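You operate a simulated robot arm through the tools that you are given. There is no shell and no other tool. Be economical: measure what you need, move in short steps, check, and stop when the job is done.

The job below is to be done with a simulated robot arm. You get a single attempt, and the scene is never put back.

Task
Roll the bubbles out of the blue book's label on the corner frame.
Fine: clamp it first and leave it clamped square; use the hand roller and put it back on the rest.

The check looks at the end state, three seconds after you hand in, the way a careful person would. Anything else that was tipped, shoved, dropped, spilled or broken makes it a failure.

Robot
A 7-joint arm with a two-finger parallel gripper, fixed in place. Base frame: the origin is at the foot of the arm, x ahead of it, y to its left, z up; the work surface is at about z = 0. Units: mm, degrees, N and s.
With the tool pointing down near the work surface it reaches from about 220 to 580 mm from the base axis. Its first joint turns from -66.0 to 66.0 degrees. Payload 2.5 kg.
Tool frame: the origin (TCP) lies between the finger pads and is the grasp point; the fingertips stand 23 mm ahead of it; z points along the fingers, y is the line along which they close. Largest opening 94 mm; finger width 38, thickness 10; the body of the gripper, 54 by 96 mm, starts 39 mm behind the TCP.
Orientation is that of the tool frame in the base frame, as [roll, pitch, yaw] about the fixed x, y, z axes, in that order (R = Rz(yaw) Ry(pitch) Rx(roll)). With the fingers straight down and closing along the base's y, the tool's x points along the base's -x, its y along +y and its z along -z.

Tools
- The arm moves only by the tool step_arm. Its argument "moves" is a list of rows, each an object of numbers (a shift or turn left out is 0, a gripper value left out holds the last): "grip": the opening, from 0 (shut) to 1 (fully open); "tx", "ty", "tz": the shift along the tool's x, y, z in mm; "wx", "wy", "wz": the turn, a rotation vector about the tool's x, y, z in degrees. In form: [{"grip": .., "tx": .., "ty": .., "tz": .., "wx": .., "wy": .., "wz": ..}, ...]. A call has 1 to 12 rows; each row is the pose to reach, as a shift and turn from the pose commanded when the call began, along the tool's axes at that moment. Each row takes 0.2 s and may step no farther than 50 mm and 8.6 degrees from the row before; otherwise, or with a gripper value out of range, the whole call is refused. Where a pose cannot be reached the arm comes as near as it can. A force on the tool above 40 N (or 10 N above the force at the start of the call, whichever is more), or a blocked arm, ends the call early, and 0.2 s more pass. The fingers move at their own pace (about 108 mm/s each) and stop on an object; they squeeze with about 33 N. The grip force told is the motor's: it shows also when the fingers shut on nothing. Time passes only in rows, and 0.2 s behind the last, so rows that repeat a pose let the fingers close. It gives the time, the measured TCP pose, the force on the tool (base axes), the opening and the grip force at its end, in the units of the frame above (readings bear some noise).
- Cameras (640 x 400 px; columns grow to the right, rows downward): "scene" is fixed at [129.4, -423, 524.3]; the picture's right is [0.66, -0.75, 0.00], its down [-0.43, -0.38, -0.82] and it looks along [0.61, 0.54, -0.58] (base axes); focal length 320 px, centre (320, 200). "wrist" rides on the gripper at [-39, 0, -44] in the tool frame; the picture's right is [0.00, -1.00, 0.00], its down [0.97, 0.00, -0.24] and it looks along [0.24, 0.00, 0.97] (tool axes); focal length 218 px, centre (320, 200). There is no depth. A picture from a camera that has moved, and an enlarged one, comes with that camera's place and axes in the base frame and with its lens. The place of the scene camera against the robot may be out by one fixed shift of up to 25 mm in any direction.
- grab_frame(camera): a new picture of that camera. It takes no simulated time.
- zoom(camera, box): a new picture of the part [left, top, right, bottom] of that camera's present view, enlarged. It takes no simulated time.
- close_job(): hands the job in; it is judged then, once.

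Go step by step. Nothing tells you positions but the pictures and the camera data: compare them with the known pose of the tool, close in by small moves and look again before you grip or let go. The budget is 120 turns and 76 pictures, counting those below and the enlarged ones. Unless the task says otherwise, let go and move clear before handing in, and close with one line.

The tools are called after "Request:" by a JSON object that holds its "op" and its "data". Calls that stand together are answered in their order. step_arm: Moves the arm, as the interface text tells. Its arguments: {"type":"object","properties":{"moves":{"type":"array","items":{"type":"object","properties":{"grip":{"type":"number"},"tx":{"type":"number"},"ty":{"type":"number"},"tz":{"type":"number"},"wx":{"type":"number"},"wy":{"type":"number"},"wz":{"type":"number"}}}}},"required":["moves"]} The other tools are called the same way: grab_frame (camera) takes a picture; zoom (camera, box) takes an enlarged picture of a part of a camera's view; close_job () hands the job in.

At the start:

```text
clock: 0.0
eef_pos: [342.2, -1.6, 360.2]
ee_rot: [179.9, 0.0, -180.0]
force: [0.1, -0.1, 0.3]
grip_width: 94.1
grip_force: 0.0
```

scene: 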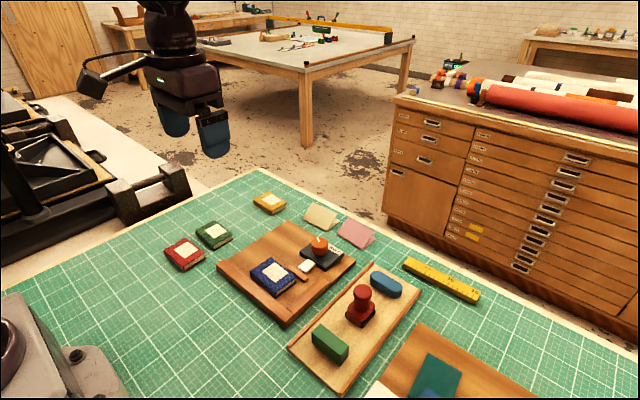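
wrist: 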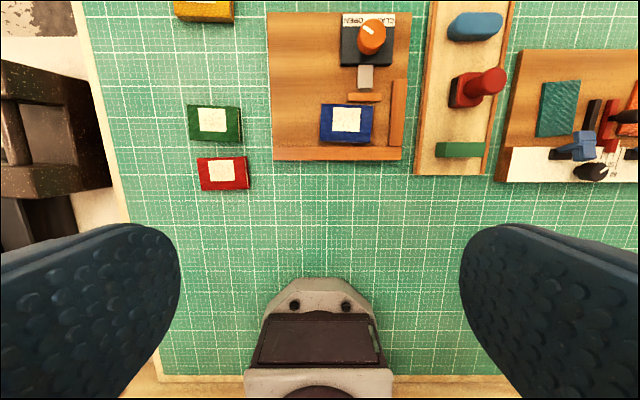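

I see a wooden board with the blue book near a corner frame and an orange clamp knob, and a tray holding blue, red and green tools. I'll zoom in to identify the parts.

Request:
{"op": "zoom", "data": {"camera": "scene", "box": [200, 200, 440, 350]}}

Request:
{"op": "zoom", "data": {"camera": "wrist", "box": [250, 0, 430, 170]}}

Request:
{"op": "zoom", "data": {"camera": "wrist", "box": [400, 0, 640, 190]}}

Request:
{"op": "zoom", "data": {"camera": "scene", "box": [280, 250, 540, 400]}}

```text
2.67 times, centred on (320, 275) of scene
camera zoom: at [129.4, -423.0, 524.3], right [0.66, -0.75, 0.0], down [-0.43, -0.38, -0.82], along [0.61, 0.54, -0.58], focal length 852 px, centre (320, 0)
```

zoom: 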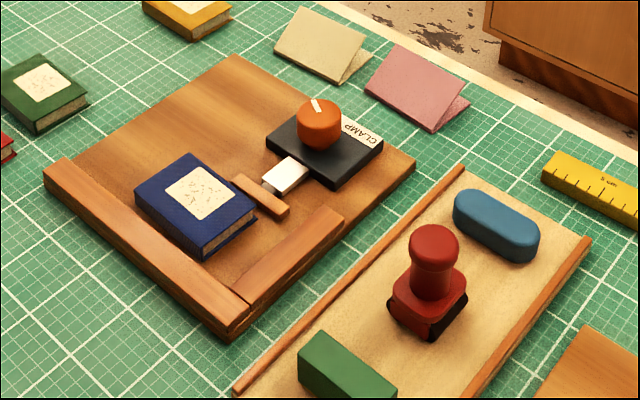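

```text
2.35 times, centred on (340, 85) of wrist
camera zoom: at [379.9, -2.7, 403.6], right [0.0, -1.0, 0.0], down [-0.97, 0.0, 0.24], along [-0.24, 0.0, -0.97], focal length 514 px, centre (273, 471)
```

zoom: 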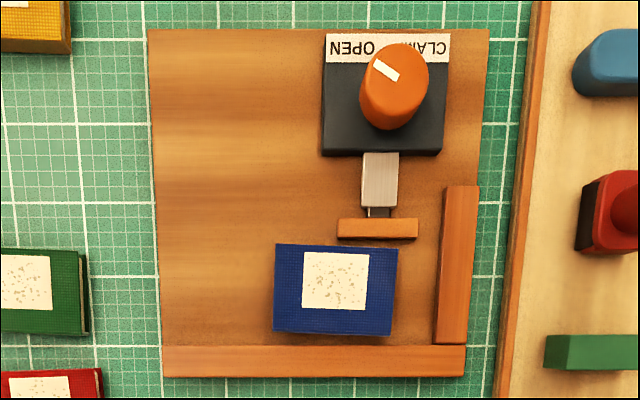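

```text
2.11 times, centred on (520, 95) of wrist
camera zoom: at [379.9, -2.7, 403.6], right [0.0, -1.0, 0.0], down [-0.97, 0.0, 0.24], along [-0.24, 0.0, -0.97], focal length 460 px, centre (-101, 421)
```

zoom: 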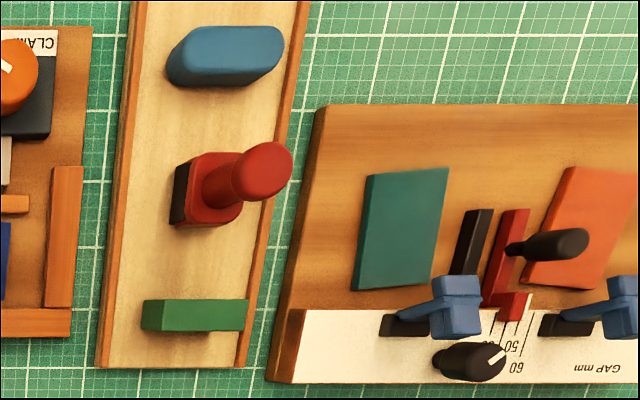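

```text
2.46 times, centred on (410, 325) of scene
camera zoom: at [129.4, -423.0, 524.3], right [0.66, -0.75, 0.0], down [-0.43, -0.38, -0.82], along [0.61, 0.54, -0.58], focal length 787 px, centre (98, -108)
```

zoom: 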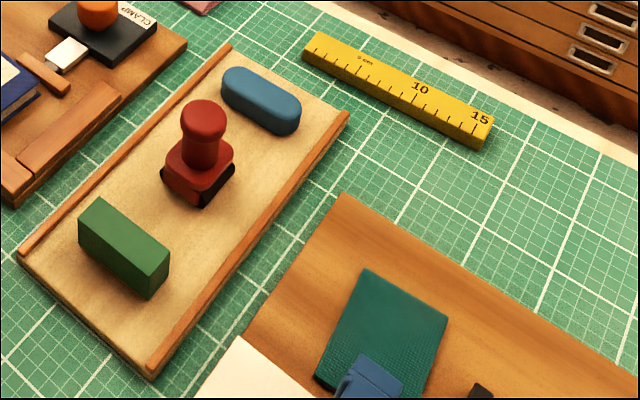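

The red item with a black underside may be the roller or a stamp, so I'll move above the tray for a closer look.

Request:
{"op": "step_arm", "data": {"moves": [{"tx": -15, "ty": -36, "tz": 10}, {"tx": -30, "ty": -72, "tz": 20}, {"tx": -45, "ty": -108, "tz": 30}, {"tx": -60, "ty": -144, "tz": 40}, {"tx": -75, "ty": -180, "tz": 50}, {"tx": -75, "ty": -190, "tz": 90}, {"tx": -75, "ty": -190, "tz": 130}]}}

Request:
{"op": "grab_frame", "data": {"camera": "wrist"}}

```text
clock: 1.6
eef_pos: [416.0, -191.9, 230.5]
ee_rot: [-179.9, 0.0, -180.0]
force: [0.3, -0.3, 0.6]
grip_width: 93.6
grip_force: 0.0
```

```text
69 pictures are left
camera wrist: at [454.4, -192.1, 273.7], right [0.0, -1.0, 0.0], down [-0.97, 0.0, 0.24], along [-0.24, 0.0, -0.97], focal length 218 px, centre (320, 200)
```

wrist: 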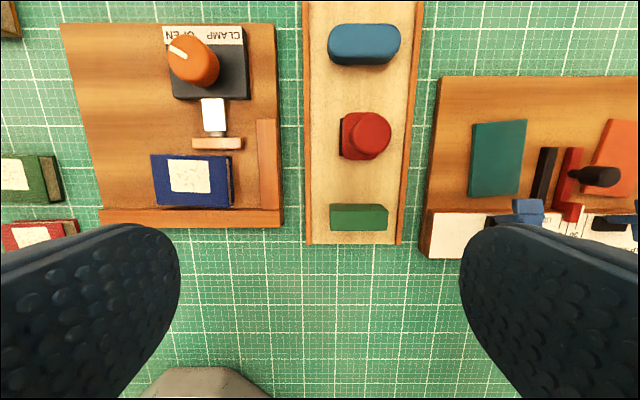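

The tray holds the three tools, and I need to tell the roller from the others. I'll zoom tighter.

Request:
{"op": "zoom", "data": {"camera": "scene", "box": [335, 265, 415, 335]}}

Request:
{"op": "zoom", "data": {"camera": "wrist", "box": [130, 0, 430, 240]}}

```text
5.71 times, centred on (375, 300) of scene
camera zoom: at [129.4, -423.0, 524.3], right [0.66, -0.75, 0.0], down [-0.43, -0.38, -0.82], along [0.61, 0.54, -0.58], focal length 1826 px, centre (6, -371)
```

zoom: 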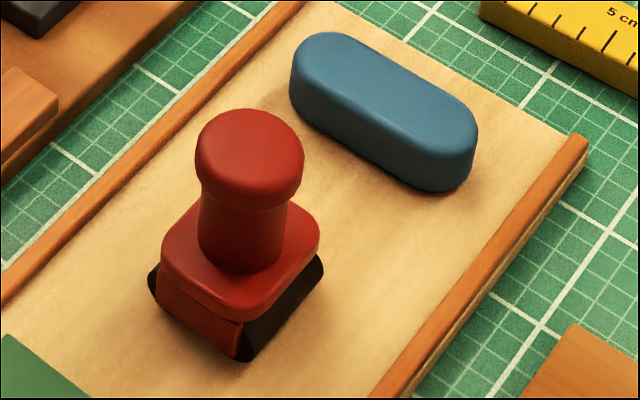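

```text
1.67 times, centred on (280, 120) of wrist
camera zoom: at [454.4, -192.1, 273.7], right [0.0, -1.0, 0.0], down [-0.97, 0.0, 0.24], along [-0.24, 0.0, -0.97], focal length 364 px, centre (387, 333)
```

zoom: 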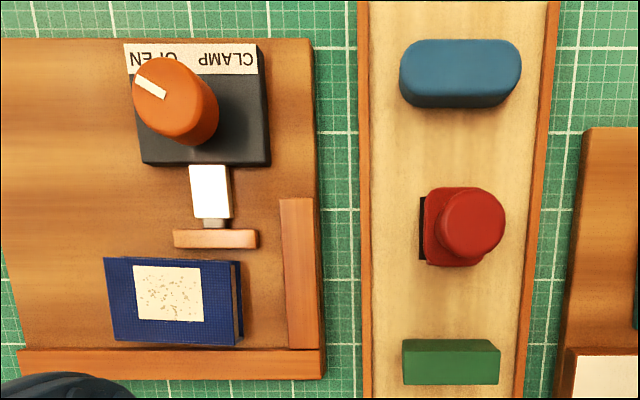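

The red tool is the hand roller: red cheeks on a black roller with its axis along x, knob top near (464,-235,80). The clamp knob is near (533,-77,57) and points at OPEN; the book sits loose, so I'll look at it from above to get the gaps.

Request:
{"op": "step_arm", "data": {"moves": [{"tx": 3, "ty": 40}, {"tx": 6, "ty": 80}, {"tx": 10, "ty": 125, "tz": 10}, {"tx": 10, "ty": 132, "tz": 50}]}}

Request:
{"op": "grab_frame", "data": {"camera": "wrist"}}

Request:
{"op": "zoom", "data": {"camera": "wrist", "box": [200, 60, 440, 240]}}

Request:
{"op": "zoom", "data": {"camera": "scene", "box": [210, 220, 360, 330]}}

```text
clock: 2.6
eef_pos: [407.6, -60.2, 180.9]
ee_rot: [180.0, 0.0, -180.0]
force: [0.1, -0.1, 0.4]
grip_width: 94.0
grip_force: 0.0
```

```text
66 pictures are left
camera wrist: at [445.2, -60.4, 223.0], right [0.0, -1.0, 0.0], down [-0.97, 0.0, 0.24], along [-0.24, 0.0, -0.97], focal length 218 px, centre (320, 200)
```

wrist: 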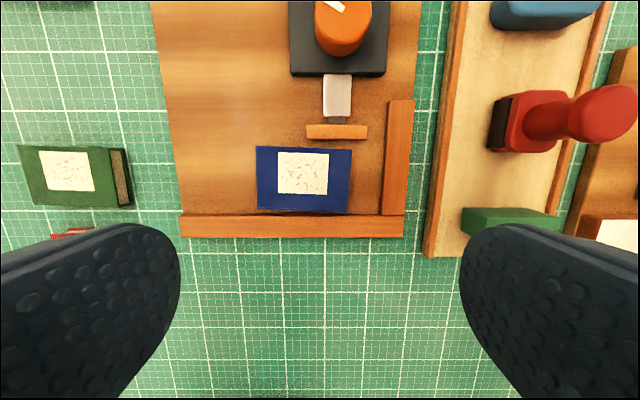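

```text
2.22 times, centred on (320, 150) of wrist
camera zoom: at [445.2, -60.4, 223.0], right [0.0, -1.0, 0.0], down [-0.97, 0.0, 0.24], along [-0.24, 0.0, -0.97], focal length 485 px, centre (320, 311)
```

zoom: 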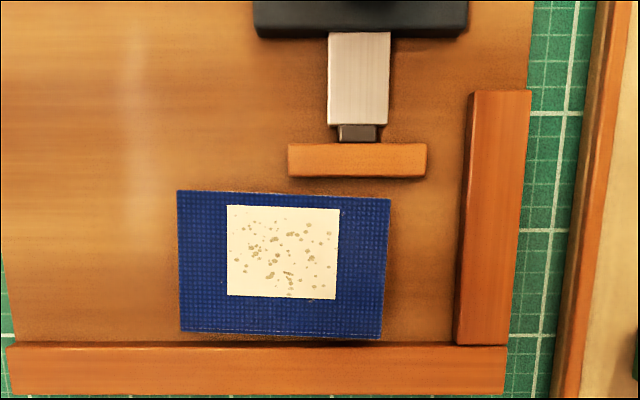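

```text
3.64 times, centred on (285, 275) of scene
camera zoom: at [129.4, -423.0, 524.3], right [0.66, -0.75, 0.0], down [-0.43, -0.38, -0.82], along [0.61, 0.54, -0.58], focal length 1162 px, centre (447, -73)
```

zoom: 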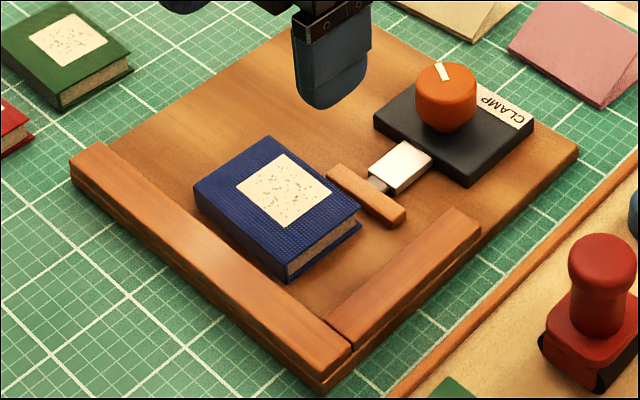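

The book top is at about z=28, spanning x 387–445 and y -88 to -4, tilted about 2.5°. It sits about 31 mm off the right fence (y≈-118) and about 6 mm off the front fence. I'll shut the fingers, come down on its left side and push it toward the right fence.

Request:
{"op": "step_arm", "data": {"moves": [{"grip": 0, "tx": -3, "ty": 45}, {"tx": -3, "ty": 87}, {"tx": -3, "ty": 87, "tz": 40}, {"tx": -3, "ty": 87, "tz": 80}, {"tx": -3, "ty": 87, "tz": 110}, {"tx": -3, "ty": 87, "tz": 130}, {"tx": -3, "ty": 87, "tz": 138}, {"tx": -3, "ty": 87, "tz": 138}]}}

Request:
{"op": "zoom", "data": {"camera": "scene", "box": [190, 180, 360, 330]}}

Request:
{"op": "grab_frame", "data": {"camera": "wrist"}}

```text
clock: 4.4
eef_pos: [409.6, 26.5, 41.4]
ee_rot: [180.0, 0.0, -179.9]
force: [0.3, -1.4, 0.1]
grip_width: 0.0
grip_force: 33.0
```

```text
2.67 times, centred on (275, 255) of scene
camera zoom: at [129.4, -423.0, 524.3], right [0.66, -0.75, 0.0], down [-0.43, -0.38, -0.82], along [0.61, 0.54, -0.58], focal length 852 px, centre (440, 53)
```

zoom: 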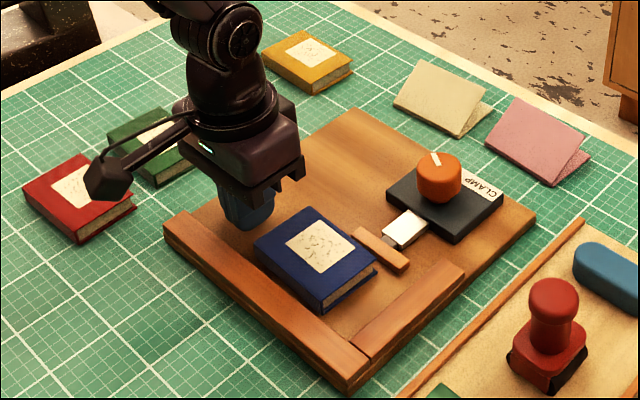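

```text
62 pictures are left
camera wrist: at [448.0, 26.3, 85.4], right [0.0, -1.0, 0.0], down [-0.97, 0.0, 0.24], along [-0.24, 0.0, -0.97], focal length 218 px, centre (320, 200)
```

wrist: 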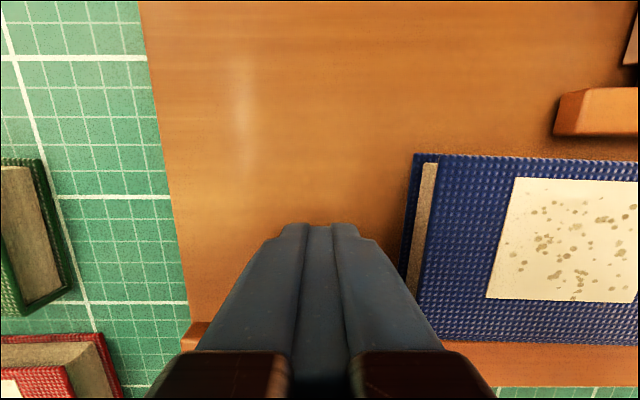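

Fingers are down clear of the book's left side. I'll push in -y slowly.

Request:
{"op": "step_arm", "data": {"moves": [{"ty": -10}, {"ty": -16}, {"ty": -20}, {"ty": -24}, {"ty": -28}, {"ty": -32}, {"ty": -36}, {"ty": -40}, {"ty": -43}]}}

Request:
{"op": "grab_frame", "data": {"camera": "wrist"}}

Request:
{"op": "zoom", "data": {"camera": "scene", "box": [220, 200, 360, 330]}}

```text
clock: 6.4
eef_pos: [408.9, -17.0, 41.6]
ee_rot: [-179.9, 0.1, 180.0]
force: [-0.4, 1.2, 0.2]
grip_width: 0.0
grip_force: 33.0
```

```text
61 pictures are left
camera wrist: at [447.9, -17.0, 85.8], right [0.0, -1.0, 0.0], down [-0.97, 0.0, 0.24], along [-0.24, 0.0, -0.97], focal length 218 px, centre (320, 200)
```

wrist: 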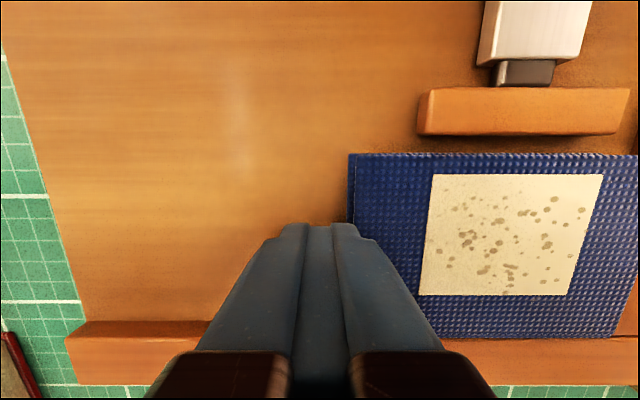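

```text
3.08 times, centred on (290, 265) of scene
camera zoom: at [129.4, -423.0, 524.3], right [0.66, -0.75, 0.0], down [-0.43, -0.38, -0.82], along [0.61, 0.54, -0.58], focal length 983 px, centre (412, 0)
```

zoom: 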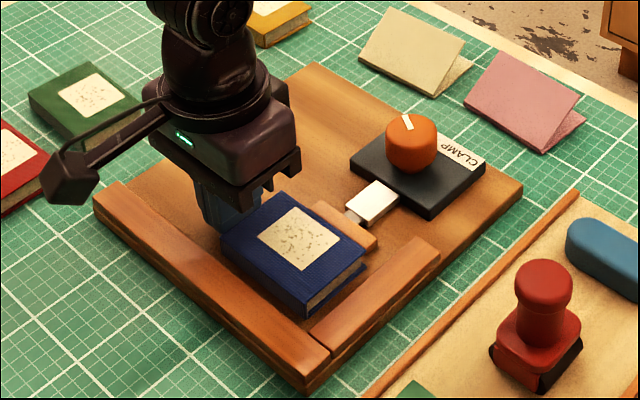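

The book moves squarely with the fingers and is now parallel. I'll continue in 2 mm steps until it meets the fence.

Request:
{"op": "step_arm", "data": {"moves": [{"ty": -2}, {"ty": -4}, {"ty": -6}, {"ty": -8}, {"ty": -10}]}}

Request:
{"op": "zoom", "data": {"camera": "scene", "box": [240, 230, 340, 320]}}

```text
clock: 7.6
eef_pos: [409.9, -27.3, 42.7]
ee_rot: [180.0, 0.1, 179.9]
force: [-0.1, 0.6, -0.8]
grip_width: 0.2
grip_force: 32.9
```

```text
4.44 times, centred on (290, 275) of scene
camera zoom: at [129.4, -423.0, 524.3], right [0.66, -0.75, 0.0], down [-0.43, -0.38, -0.82], along [0.61, 0.54, -0.58], focal length 1420 px, centre (453, -133)
```

zoom: 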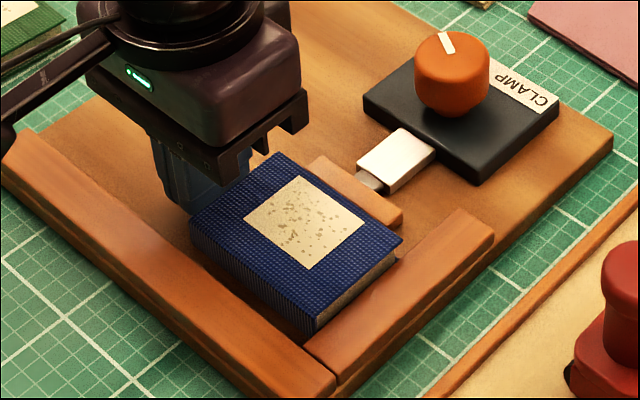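

Nearly at the fence; I'll use 1 mm steps and watch the force.

Request:
{"op": "step_arm", "data": {"moves": [{"ty": -1}, {"ty": -2}, {"ty": -3}]}}

Request:
{"op": "zoom", "data": {"camera": "scene", "box": [240, 230, 340, 320]}}

```text
clock: 8.4
eef_pos: [411.3, -28.1, 41.4]
ee_rot: [179.8, 0.0, -179.9]
force: [-0.3, 12.1, 1.0]
grip_width: 0.0
grip_force: 32.9
```

```text
4.44 times, centred on (290, 275) of scene
camera zoom: at [129.4, -423.0, 524.3], right [0.66, -0.75, 0.0], down [-0.43, -0.38, -0.82], along [0.61, 0.54, -0.58], focal length 1420 px, centre (453, -133)
```

zoom: 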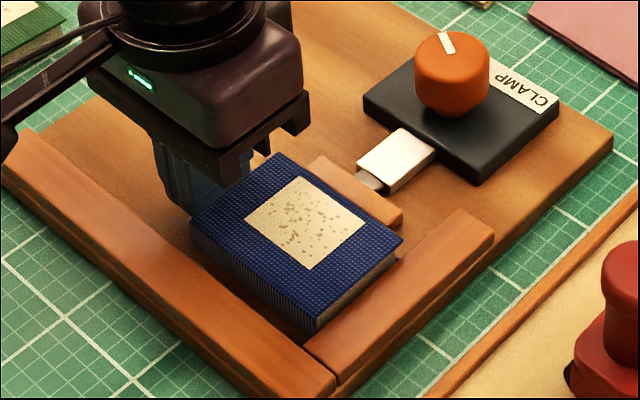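

The book is against the right fence (12 N). I'll back off, rise, open and go over toward the clamp knob for a look.

Request:
{"op": "step_arm", "data": {"moves": [{"ty": 8}, {"ty": 20}, {"ty": 20, "tz": -50}, {"ty": 20, "tz": -100, "grip": 0.7}, {"tx": -30, "ty": -15, "tz": -110}, {"tx": -70, "ty": -45, "tz": -110}, {"tx": -70, "ty": -47, "tz": -110}]}}

Request:
{"op": "grab_frame", "data": {"camera": "wrist"}}

```text
clock: 10.0
eef_pos: [479.9, -78.2, 152.3]
ee_rot: [-179.9, 0.0, -179.9]
force: [-0.3, 0.0, -0.2]
grip_width: 66.1
grip_force: 0.0
```

```text
57 pictures are left
camera wrist: at [517.8, -77.4, 196.3], right [0.0, -1.0, 0.0], down [-0.97, 0.0, 0.24], along [-0.24, 0.0, -0.97], focal length 218 px, centre (320, 200)
```

wrist: 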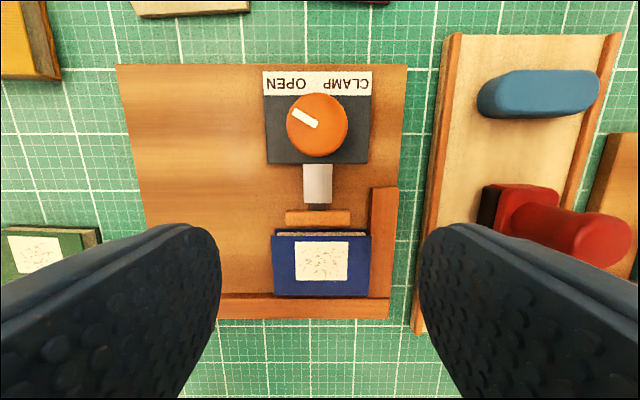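

Knob centre is about (531,-76), about 36 mm across, with the pointer about 60° toward OPEN. I'll pre-turn the hand counter-clockwise and position over the knob.

Request:
{"op": "step_arm", "data": {"moves": [{"tx": -7, "ty": 0, "wz": -8}, {"tx": -14, "wz": -16}, {"tx": -22, "wz": -24}, {"tx": -30, "wz": -32}, {"tx": -38, "wz": -40}, {"tx": -46, "wz": -48}, {"tx": -51, "ty": 2, "wz": -56}, {"tx": -51, "ty": 2, "wz": -60}, {"tx": -51, "ty": 2, "tz": 35, "wz": -60}, {"tx": -51, "ty": 2, "tz": 55, "wz": -60}]}}

Request:
{"op": "grab_frame", "data": {"camera": "wrist"}}

Request:
{"op": "grab_frame", "data": {"camera": "scene"}}

```text
clock: 12.2
eef_pos: [530.6, -74.0, 96.9]
ee_rot: [-180.0, 0.0, -120.0]
force: [0.2, -0.3, 0.3]
grip_width: 65.6
grip_force: 0.0
```

```text
56 pictures are left
camera wrist: at [549.0, -41.4, 140.6], right [0.87, -0.5, 0.0], down [-0.49, -0.84, 0.24], along [-0.12, -0.21, -0.97], focal length 218 px, centre (320, 200)
```

wrist: 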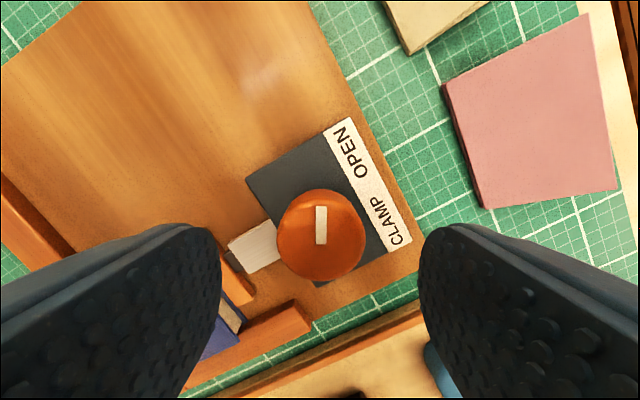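

```text
55 pictures are left
```

scene: 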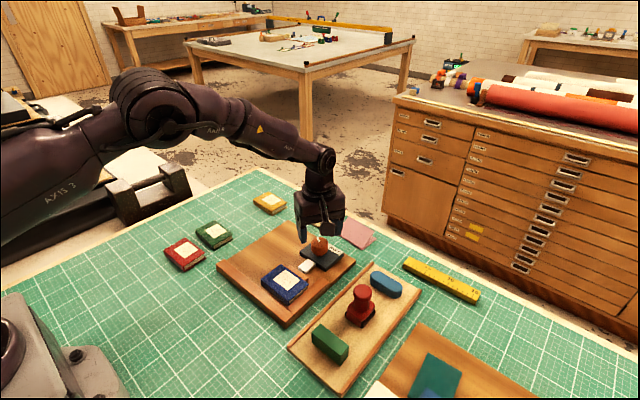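

Knob is centred between the fingers. I'll descend and grip it.

Request:
{"op": "step_arm", "data": {"moves": [{"tz": 15}, {"tz": 28}, {"tz": 36}, {"tz": 36, "grip": 0}, {"tz": 36}, {"tz": 36}, {"tz": 36}]}}

Request:
{"op": "grab_frame", "data": {"camera": "wrist"}}

```text
clock: 13.8
eef_pos: [531.4, -75.3, 59.7]
ee_rot: [-180.0, 0.0, -120.0]
force: [9.2, -0.9, -7.8]
grip_width: 37.7
grip_force: 44.8
```

```text
54 pictures are left
camera wrist: at [549.4, -41.6, 104.2], right [0.87, -0.5, 0.0], down [-0.49, -0.84, 0.24], along [-0.12, -0.21, -0.97], focal length 218 px, centre (320, 200)
```

wrist: 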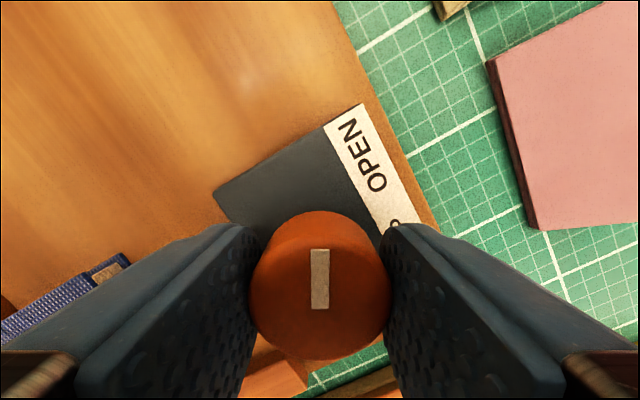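

The knob is held. I'll turn it clockwise (viewed from above) in small steps.

Request:
{"op": "step_arm", "data": {"moves": [{"wz": 5, "ty": -0.6}, {"wz": 12, "ty": -0.8}, {"wz": 19, "ty": -0.8}, {"wz": 26, "ty": -0.8}, {"wz": 33, "ty": -0.8}, {"wz": 40, "ty": -0.8}]}}

Request:
{"op": "grab_frame", "data": {"camera": "wrist"}}

```text
clock: 15.2
eef_pos: [531.6, -74.7, 60.5]
ee_rot: [180.0, 0.0, -160.2]
force: [-0.7, -1.0, -3.9]
grip_width: 37.3
grip_force: 45.1
```

```text
53 pictures are left
camera wrist: at [566.9, -62.1, 104.2], right [0.34, -0.94, 0.0], down [-0.91, -0.33, 0.24], along [-0.23, -0.08, -0.97], focal length 218 px, centre (320, 200)
```

wrist: 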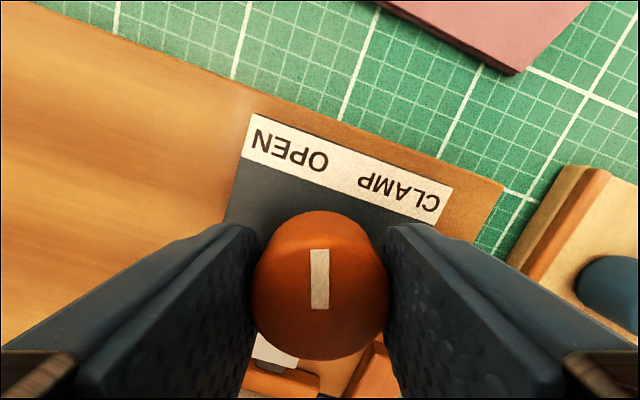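

The knob turns with the hand. I'll continue.

Request:
{"op": "step_arm", "data": {"moves": [{"wz": 7}, {"wz": 14}, {"wz": 21}, {"wz": 28}, {"wz": 35}, {"wz": 42}]}}

Request:
{"op": "zoom", "data": {"camera": "scene", "box": [230, 210, 370, 320]}}

```text
clock: 16.6
eef_pos: [530.7, -76.1, 61.3]
ee_rot: [-179.9, 0.0, 157.7]
force: [-7.3, -1.3, -3.3]
grip_width: 37.6
grip_force: 45.2
```

```text
3.64 times, centred on (300, 265) of scene
camera zoom: at [129.4, -423.0, 524.3], right [0.66, -0.75, 0.0], down [-0.43, -0.38, -0.82], along [0.61, 0.54, -0.58], focal length 1162 px, centre (393, -36)
```

zoom: 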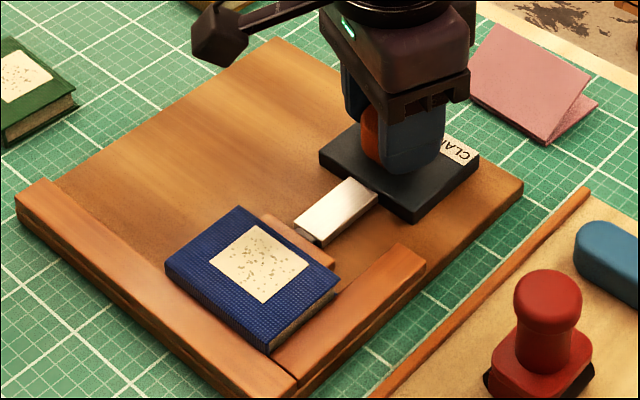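

The plunger has moved and the pad is pushing the book toward the front fence. I'll go on to the CLAMP mark in smaller steps.

Request:
{"op": "step_arm", "data": {"moves": [{"wz": 5}, {"wz": 10}, {"wz": 15}, {"wz": 20}, {"wz": 25}, {"wz": 30}]}}

Request:
{"op": "zoom", "data": {"camera": "scene", "box": [230, 210, 370, 320]}}

Request:
{"op": "grab_frame", "data": {"camera": "wrist"}}

```text
clock: 18.0
eef_pos: [531.1, -75.9, 60.6]
ee_rot: [-179.9, 0.0, 127.8]
force: [-6.3, -7.9, -0.2]
grip_width: 37.6
grip_force: 44.7
```

```text
3.64 times, centred on (300, 265) of scene
camera zoom: at [129.4, -423.0, 524.3], right [0.66, -0.75, 0.0], down [-0.43, -0.38, -0.82], along [0.61, 0.54, -0.58], focal length 1162 px, centre (393, -36)
```

zoom: 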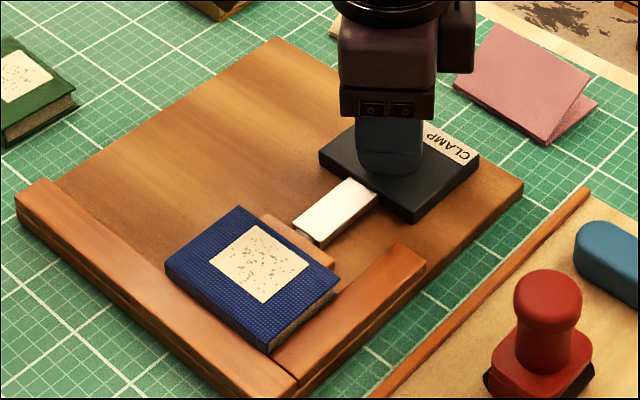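

```text
50 pictures are left
camera wrist: at [554.0, -106.4, 104.3], right [-0.79, -0.61, 0.0], down [-0.59, 0.77, 0.24], along [-0.15, 0.19, -0.97], focal length 218 px, centre (320, 200)
```

wrist: 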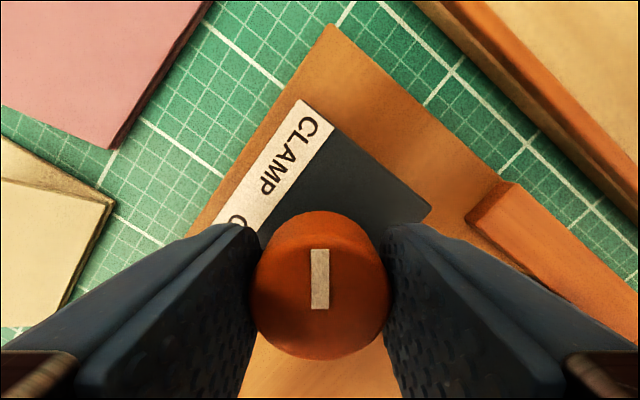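

Pointer is now about 52° toward CLAMP. I'll turn a bit further to find the stop.

Request:
{"op": "step_arm", "data": {"moves": [{"wz": 4}, {"wz": 8}, {"wz": 12}]}}

Request:
{"op": "grab_frame", "data": {"camera": "wrist"}}

```text
clock: 18.8
eef_pos: [531.4, -75.9, 61.2]
ee_rot: [-179.9, 0.0, 115.9]
force: [-8.0, -9.3, 0.0]
grip_width: 37.8
grip_force: 45.1
```

```text
49 pictures are left
camera wrist: at [547.1, -110.7, 104.5], right [-0.9, -0.44, 0.0], down [-0.42, 0.87, 0.24], along [-0.11, 0.21, -0.97], focal length 218 px, centre (320, 200)
```

wrist: 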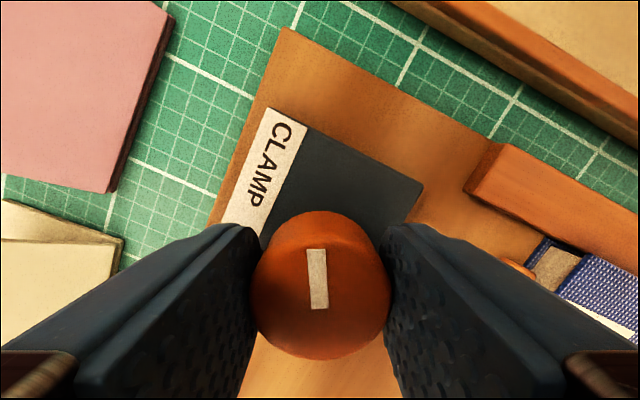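

The pointer began to lag the hand, so the stop is reached. I'll release and rise, then check the clamp and book.

Request:
{"op": "step_arm", "data": {"moves": [{"grip": 0.75}, {"grip": 0.75}, {"tz": -15}, {"tz": -50}, {"tz": -90}, {"tz": -110, "wz": -8}, {"tz": -110, "wz": -16}, {"tz": -110, "wz": -24}, {"tz": -110, "wz": -32}, {"tz": -110, "wz": -40}, {"tz": -110, "wz": -48}, {"tz": -110, "wz": -56}]}}

Request:
{"op": "step_arm", "data": {"moves": [{"tx": 25, "wz": -4}, {"tx": 55, "wz": -8}, {"tx": 85, "wz": -8}]}}

Request:
{"op": "zoom", "data": {"camera": "wrist", "box": [200, 20, 460, 220]}}

Request:
{"op": "zoom", "data": {"camera": "scene", "box": [230, 210, 370, 320]}}

```text
clock: 21.4
eef_pos: [531.9, -75.6, 170.8]
ee_rot: [179.9, 0.1, 172.1]
force: [-0.1, 0.2, -0.2]
grip_width: 70.3
grip_force: 0.0
```

```text
clock: 22.2
eef_pos: [447.5, -63.5, 172.2]
ee_rot: [179.8, -0.1, -180.0]
force: [0.0, 0.2, 0.6]
grip_width: 70.5
grip_force: 0.1
```

```text
2.00 times, centred on (330, 120) of wrist
camera zoom: at [485.0, -63.4, 214.8], right [0.0, -1.0, 0.0], down [-0.97, 0.0, 0.24], along [-0.24, 0.0, -0.97], focal length 436 px, centre (300, 360)
```

zoom: 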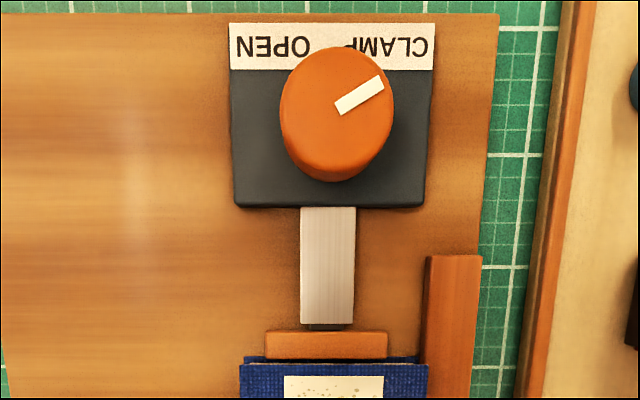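

```text
3.64 times, centred on (300, 265) of scene
camera zoom: at [129.4, -423.0, 524.3], right [0.66, -0.75, 0.0], down [-0.43, -0.38, -0.82], along [0.61, 0.54, -0.58], focal length 1162 px, centre (393, -36)
```

zoom: 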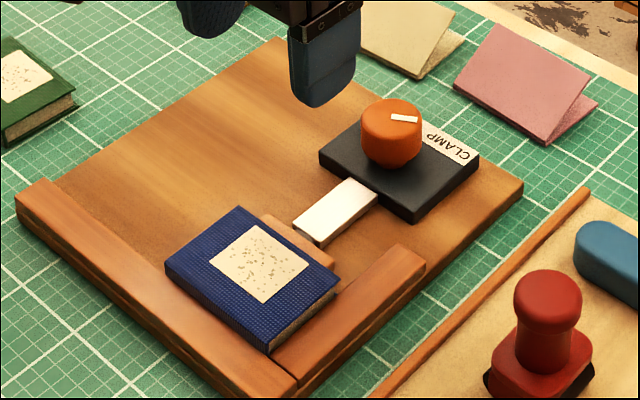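

The knob stands at CLAMP and the pad is against the book. I'll view the book from above for squareness and the label position.

Request:
{"op": "step_arm", "data": {"moves": [{"tx": 30, "ty": -8}, {"tx": 55, "ty": -16}]}}

Request:
{"op": "zoom", "data": {"camera": "wrist", "box": [220, 60, 420, 260]}}

```text
clock: 22.8
eef_pos: [392.2, -78.1, 171.5]
ee_rot: [179.9, 0.0, -180.0]
force: [0.5, 0.0, 0.4]
grip_width: 70.4
grip_force: 0.1
```

```text
2.00 times, centred on (320, 160) of wrist
camera zoom: at [429.9, -79.2, 214.1], right [0.0, -1.0, 0.0], down [-0.97, 0.0, 0.24], along [-0.24, 0.0, -0.97], focal length 436 px, centre (320, 280)
```

zoom: 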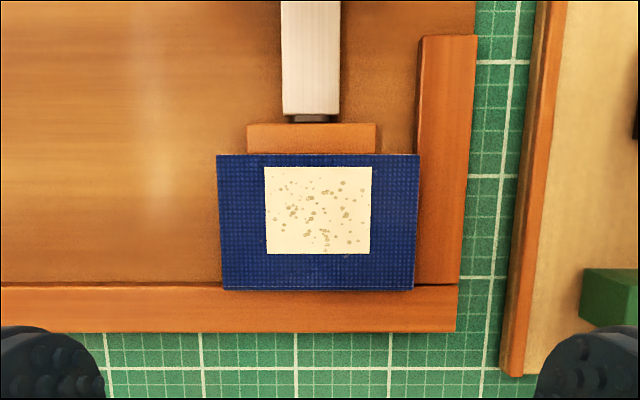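

The book is square against both fences, with the label spanning x 395–432 and y -57 to -100. Now I'll go over the roller for a close look.

Request:
{"op": "step_arm", "data": {"moves": [{"tx": -10, "ty": -40, "grip": 0.8}, {"tx": -20, "ty": -80}, {"tx": -30, "ty": -120}, {"tx": -40, "ty": -157}, {"tx": -40, "ty": -157}]}}

Request:
{"op": "zoom", "data": {"camera": "wrist", "box": [200, 20, 440, 220]}}

```text
clock: 24.0
eef_pos: [433.1, -235.1, 170.4]
ee_rot: [-180.0, 0.0, 180.0]
force: [-0.4, 0.4, 0.3]
grip_width: 75.3
grip_force: 0.0
```

```text
2.00 times, centred on (320, 120) of wrist
camera zoom: at [470.3, -236.3, 214.8], right [0.0, -1.0, 0.0], down [-0.97, 0.0, 0.24], along [-0.24, 0.0, -0.97], focal length 436 px, centre (320, 360)
```

zoom: 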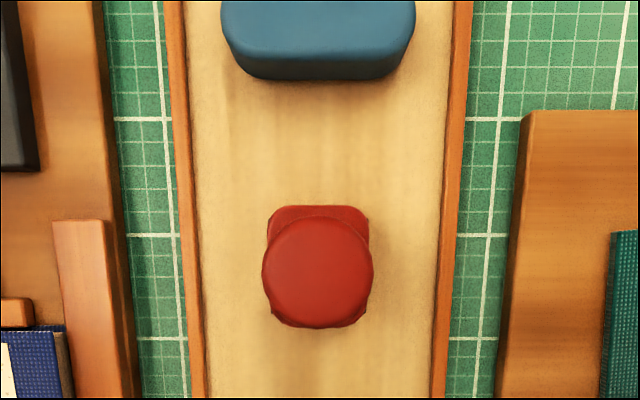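

The roller stands square at about (465,-235.6). I'll descend around its knob to z=72.

Request:
{"op": "step_arm", "data": {"moves": [{"tx": -32}, {"tx": -32, "tz": 40}, {"tx": -32, "tz": 70}, {"tx": -32, "tz": 88}, {"tx": -32, "tz": 98}]}}

Request:
{"op": "zoom", "data": {"camera": "scene", "box": [320, 240, 430, 340]}}

Request:
{"op": "grab_frame", "data": {"camera": "wrist"}}

```text
clock: 25.2
eef_pos: [463.5, -235.6, 73.8]
ee_rot: [180.0, 0.0, -180.0]
force: [0.0, -0.2, -0.8]
grip_width: 75.1
grip_force: 0.0
```

```text
4.00 times, centred on (375, 290) of scene
camera zoom: at [129.4, -423.0, 524.3], right [0.66, -0.75, 0.0], down [-0.43, -0.38, -0.82], along [0.61, 0.54, -0.58], focal length 1278 px, centre (100, -160)
```

zoom: 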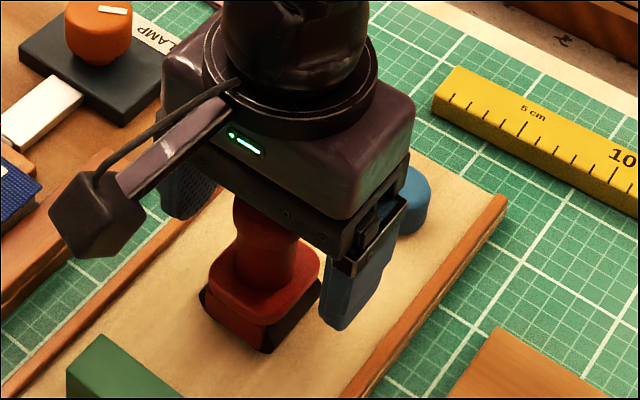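

```text
43 pictures are left
camera wrist: at [502.3, -236.4, 116.4], right [0.0, -1.0, 0.0], down [-0.97, 0.0, 0.24], along [-0.24, 0.0, -0.97], focal length 218 px, centre (320, 200)
```

wrist: 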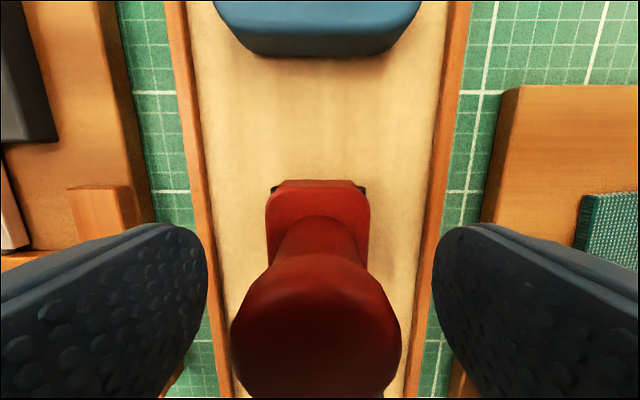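

Knob is centred between the fingers. I'll raise 2 mm for clearance from the plate and close.

Request:
{"op": "step_arm", "data": {"moves": [{"tz": -2, "tx": -1}, {"tz": -2, "tx": -1, "grip": 0}, {"tz": -2, "tx": -1}, {"tz": -2, "tx": -1}, {"tz": -2, "tx": -1}]}}

Request:
{"op": "grab_frame", "data": {"camera": "wrist"}}

```text
clock: 26.4
eef_pos: [464.4, -236.3, 75.4]
ee_rot: [179.9, 0.0, 180.0]
force: [1.0, 0.3, -0.1]
grip_width: 32.6
grip_force: 32.8
```

```text
42 pictures are left
camera wrist: at [503.2, -236.4, 118.6], right [0.0, -1.0, 0.0], down [-0.97, 0.0, 0.24], along [-0.24, 0.0, -0.97], focal length 218 px, centre (320, 200)
```

wrist: 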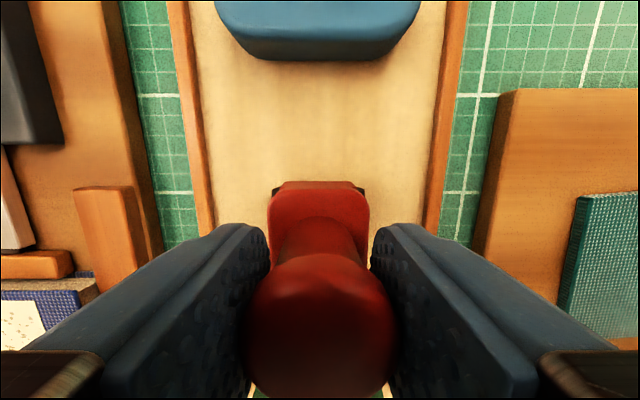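

The roller is gripped. I'll lift it straight up and look.

Request:
{"op": "step_arm", "data": {"moves": [{"tz": -3}, {"tz": -10}, {"tz": -30}, {"tz": -60}]}}

Request:
{"op": "zoom", "data": {"camera": "scene", "box": [280, 190, 440, 330]}}

```text
clock: 27.4
eef_pos: [464.8, -236.5, 137.1]
ee_rot: [179.9, 0.0, 179.9]
force: [-0.1, 0.7, -1.2]
grip_width: 32.7
grip_force: 32.9
```

```text
2.86 times, centred on (360, 260) of scene
camera zoom: at [129.4, -423.0, 524.3], right [0.66, -0.75, 0.0], down [-0.43, -0.38, -0.82], along [0.61, 0.54, -0.58], focal length 913 px, centre (206, 29)
```

zoom: 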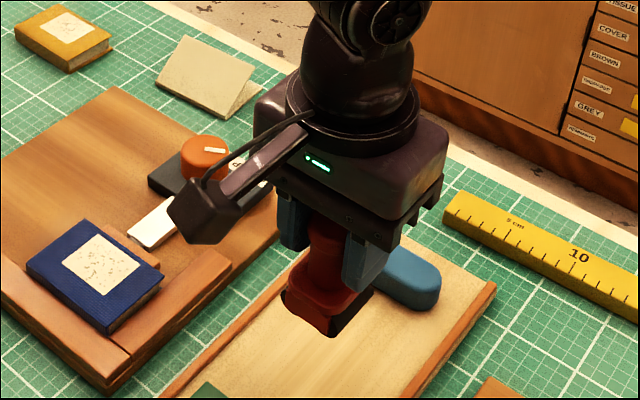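

The roller is lifted and hanging straight. I'll carry it over the left part of the book.

Request:
{"op": "step_arm", "data": {"moves": [{"tx": 12, "ty": 40}, {"tx": 25, "ty": 80}, {"tx": 38, "ty": 120}, {"tx": 50, "ty": 160}, {"tx": 51, "ty": 187}, {"tx": 51, "ty": 187}]}}

Request:
{"op": "grab_frame", "data": {"camera": "wrist"}}

Request:
{"op": "zoom", "data": {"camera": "scene", "box": [210, 190, 350, 320]}}

```text
clock: 28.8
eef_pos: [414.1, -49.0, 134.2]
ee_rot: [-180.0, 0.0, 179.9]
force: [1.0, 0.4, -1.3]
grip_width: 33.1
grip_force: 33.2
```

```text
40 pictures are left
camera wrist: at [452.6, -49.2, 177.7], right [0.0, -1.0, 0.0], down [-0.97, 0.0, 0.24], along [-0.24, 0.0, -0.97], focal length 218 px, centre (320, 200)
```

wrist: 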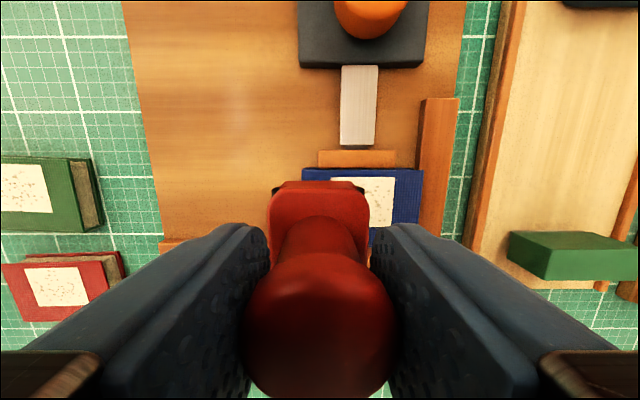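

```text
3.08 times, centred on (280, 255) of scene
camera zoom: at [129.4, -423.0, 524.3], right [0.66, -0.75, 0.0], down [-0.43, -0.38, -0.82], along [0.61, 0.54, -0.58], focal length 983 px, centre (443, 31)
```

zoom: 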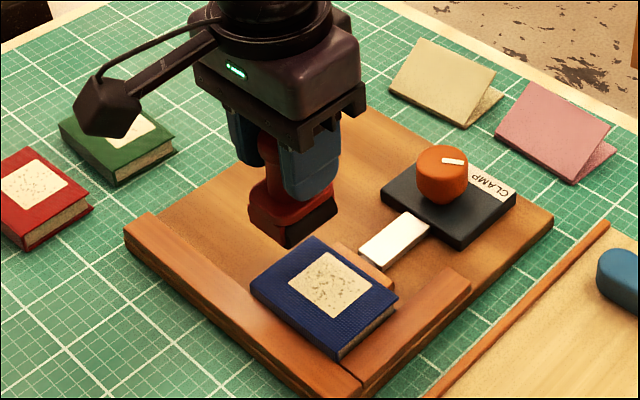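

Roller is over the book left of the label. I'll descend gently until contact.

Request:
{"op": "step_arm", "data": {"moves": [{"tz": 15}, {"tz": 28}, {"tz": 34}, {"tz": 36}]}}

Request:
{"op": "zoom", "data": {"camera": "scene", "box": [240, 220, 340, 310]}}

```text
clock: 29.8
eef_pos: [414.0, -49.6, 98.7]
ee_rot: [-180.0, 0.0, -180.0]
force: [0.6, 0.2, -1.8]
grip_width: 32.7
grip_force: 32.8
```

```text
4.44 times, centred on (290, 265) of scene
camera zoom: at [129.4, -423.0, 524.3], right [0.66, -0.75, 0.0], down [-0.43, -0.38, -0.82], along [0.61, 0.54, -0.58], focal length 1420 px, centre (453, -89)
```

zoom: 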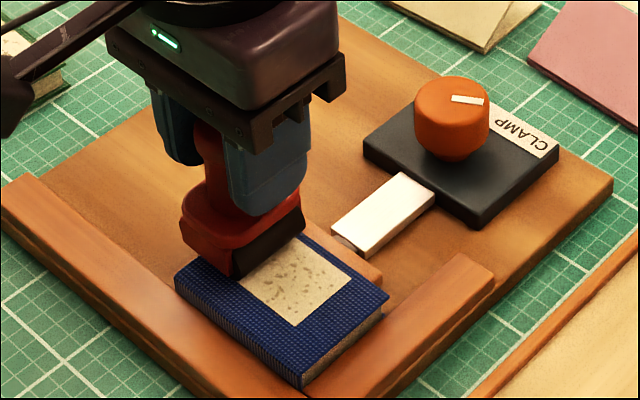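

Still just above the book. I'll go down in 1 mm steps.

Request:
{"op": "step_arm", "data": {"moves": [{"tz": 1}, {"tz": 2}, {"tz": 3}]}}

```text
clock: 30.6
eef_pos: [415.5, -48.2, 96.8]
ee_rot: [180.0, 0.0, -180.0]
force: [0.7, -0.1, -2.1]
grip_width: 32.6
grip_force: 32.9
```

No contact yet (force is only the weight). Continuing.

Request:
{"op": "step_arm", "data": {"moves": [{"tz": 1}, {"tz": 2}, {"tz": 3}]}}

```text
clock: 31.4
eef_pos: [415.5, -48.7, 93.1]
ee_rot: [-179.9, 0.2, -180.0]
force: [-6.2, 3.8, 21.6]
grip_width: 32.9
grip_force: 33.0
```

Contact at about 22 N. I'll ease slightly and roll in -y across the label.

Request:
{"op": "step_arm", "data": {"moves": [{"tz": -0.6}, {"tz": -0.6, "ty": -5}, {"tz": -0.6, "ty": -10}, {"tz": -0.6, "ty": -15}, {"tz": -0.6, "ty": -20}, {"tz": -0.6, "ty": -25}, {"tz": -0.6, "ty": -30}]}}

Request:
{"op": "zoom", "data": {"camera": "scene", "box": [240, 220, 340, 310]}}

```text
clock: 33.0
eef_pos: [413.8, -78.5, 93.8]
ee_rot: [179.9, 0.0, 179.9]
force: [-0.1, 3.2, 6.4]
grip_width: 32.7
grip_force: 33.3
```

```text
4.44 times, centred on (290, 265) of scene
camera zoom: at [129.4, -423.0, 524.3], right [0.66, -0.75, 0.0], down [-0.43, -0.38, -0.82], along [0.61, 0.54, -0.58], focal length 1420 px, centre (453, -89)
```

zoom: 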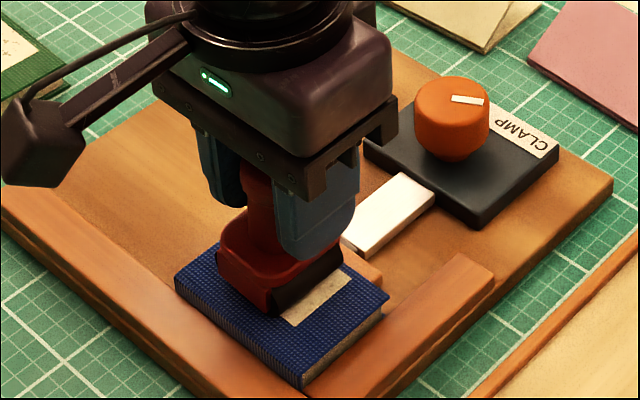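

Rolling well at about 6–8 N. I'll press slightly more and continue past the label's right edge.

Request:
{"op": "step_arm", "data": {"moves": [{"tz": 0.4}, {"tz": 0.4, "ty": -5}, {"tz": 0.4, "ty": -10}, {"tz": 0.4, "ty": -15}, {"tz": 0.4, "ty": -20}, {"tz": 0.4, "ty": -25}, {"tz": 0.4, "ty": -28}]}}

```text
clock: 34.6
eef_pos: [415.0, -106.4, 94.6]
ee_rot: [-180.0, 0.0, -180.0]
force: [0.5, 2.9, 3.8]
grip_width: 32.6
grip_force: 33.1
```

At the right end. I'll roll back across the label with a bit more pressure.

Request:
{"op": "step_arm", "data": {"moves": [{"tz": 0.7}, {"tz": 0.7, "ty": 5}, {"tz": 0.7, "ty": 10}, {"tz": 0.7, "ty": 15}, {"tz": 0.7, "ty": 20}, {"tz": 0.7, "ty": 25}, {"tz": 0.7, "ty": 30}]}}

Request:
{"op": "step_arm", "data": {"moves": [{"ty": 5}, {"ty": 10}, {"ty": 15}, {"ty": 20}, {"ty": 26}]}}

Request:
{"op": "zoom", "data": {"camera": "scene", "box": [240, 220, 340, 310]}}

```text
clock: 36.2
eef_pos: [414.5, -76.5, 92.6]
ee_rot: [-180.0, 0.0, 179.9]
force: [0.5, -1.7, 4.3]
grip_width: 32.5
grip_force: 33.1
```

```text
clock: 37.4
eef_pos: [414.3, -51.0, 93.6]
ee_rot: [-180.0, -0.1, 180.0]
force: [-0.6, -1.0, -0.9]
grip_width: 32.5
grip_force: 33.1
```

```text
4.44 times, centred on (290, 265) of scene
camera zoom: at [129.4, -423.0, 524.3], right [0.66, -0.75, 0.0], down [-0.43, -0.38, -0.82], along [0.61, 0.54, -0.58], focal length 1420 px, centre (453, -89)
```

zoom: 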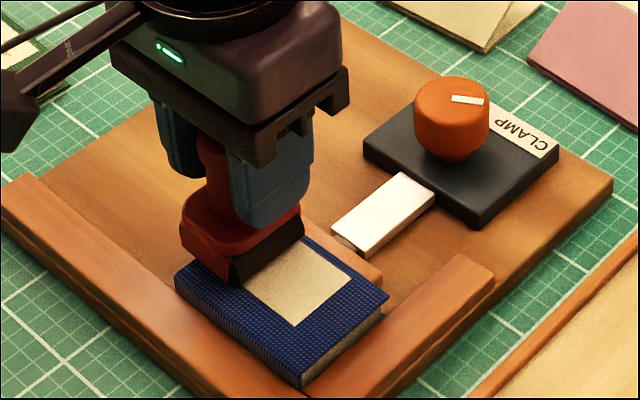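

The label looks smooth where visible. I'll lift and inspect the whole label.

Request:
{"op": "step_arm", "data": {"moves": [{"tz": -15}, {"tz": -45}, {"tz": -45, "ty": -40}, {"tz": -45, "ty": -80}, {"tz": -45, "ty": -120}, {"tz": -45, "ty": -150}]}}

Request:
{"op": "zoom", "data": {"camera": "scene", "box": [240, 230, 340, 320]}}

Request:
{"op": "zoom", "data": {"camera": "scene", "box": [260, 190, 440, 350]}}

```text
clock: 38.8
eef_pos: [414.7, -200.4, 137.1]
ee_rot: [-180.0, 0.0, 179.9]
force: [0.0, -0.2, -1.0]
grip_width: 32.6
grip_force: 32.6
```

```text
4.44 times, centred on (290, 275) of scene
camera zoom: at [129.4, -423.0, 524.3], right [0.66, -0.75, 0.0], down [-0.43, -0.38, -0.82], along [0.61, 0.54, -0.58], focal length 1420 px, centre (453, -133)
```

zoom: 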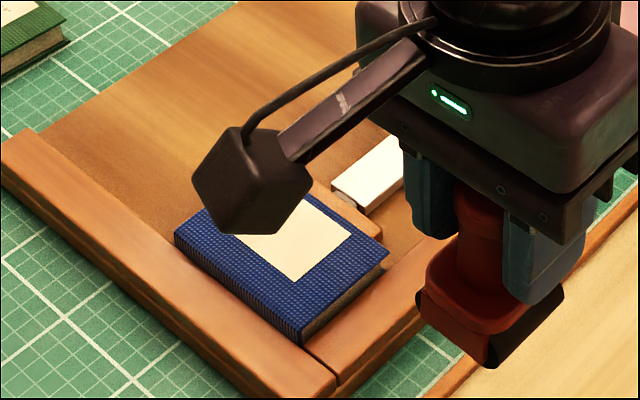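

```text
2.50 times, centred on (350, 270) of scene
camera zoom: at [129.4, -423.0, 524.3], right [0.66, -0.75, 0.0], down [-0.43, -0.38, -0.82], along [0.61, 0.54, -0.58], focal length 799 px, centre (245, 25)
```

zoom: 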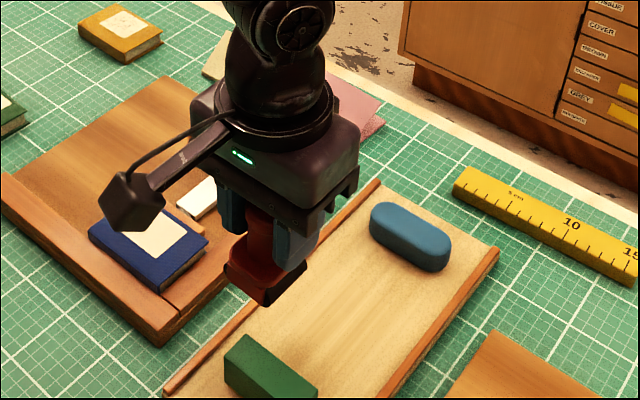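

I'll move above the roller's original spot and recheck the label from there.

Request:
{"op": "step_arm", "data": {"moves": [{"tx": -30, "ty": -20}, {"tx": -50, "ty": -36}, {"tx": -50, "ty": -36}]}}

Request:
{"op": "zoom", "data": {"camera": "scene", "box": [240, 230, 340, 320]}}

Request:
{"op": "grab_frame", "data": {"camera": "wrist"}}

```text
clock: 39.6
eef_pos: [463.9, -239.1, 136.3]
ee_rot: [179.9, 0.0, 179.9]
force: [0.5, 0.2, -1.3]
grip_width: 32.5
grip_force: 32.6
```

```text
4.44 times, centred on (290, 275) of scene
camera zoom: at [129.4, -423.0, 524.3], right [0.66, -0.75, 0.0], down [-0.43, -0.38, -0.82], along [0.61, 0.54, -0.58], focal length 1420 px, centre (453, -133)
```

zoom: 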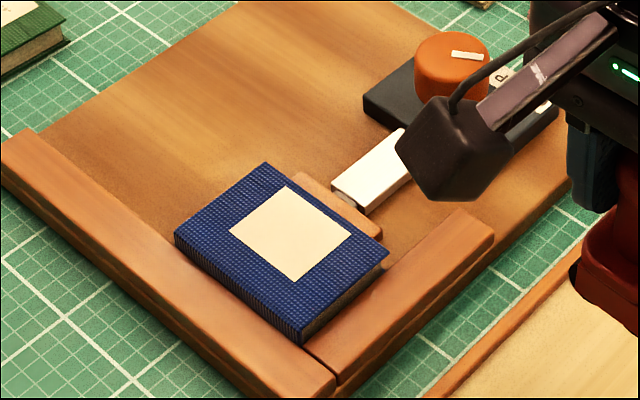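

```text
32 pictures are left
camera wrist: at [502.3, -238.1, 180.8], right [0.0, -1.0, 0.0], down [-0.97, 0.0, 0.24], along [-0.24, 0.0, -0.97], focal length 218 px, centre (320, 200)
```

wrist: 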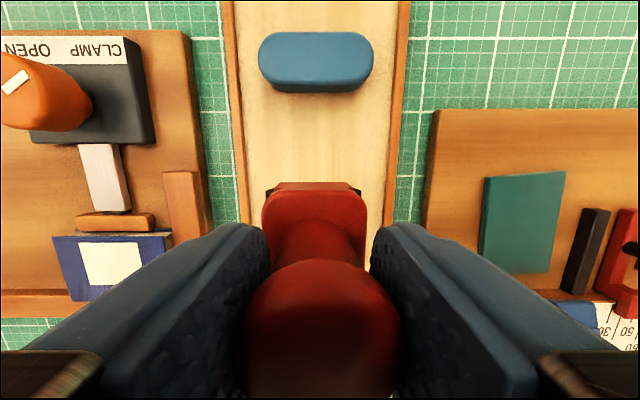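

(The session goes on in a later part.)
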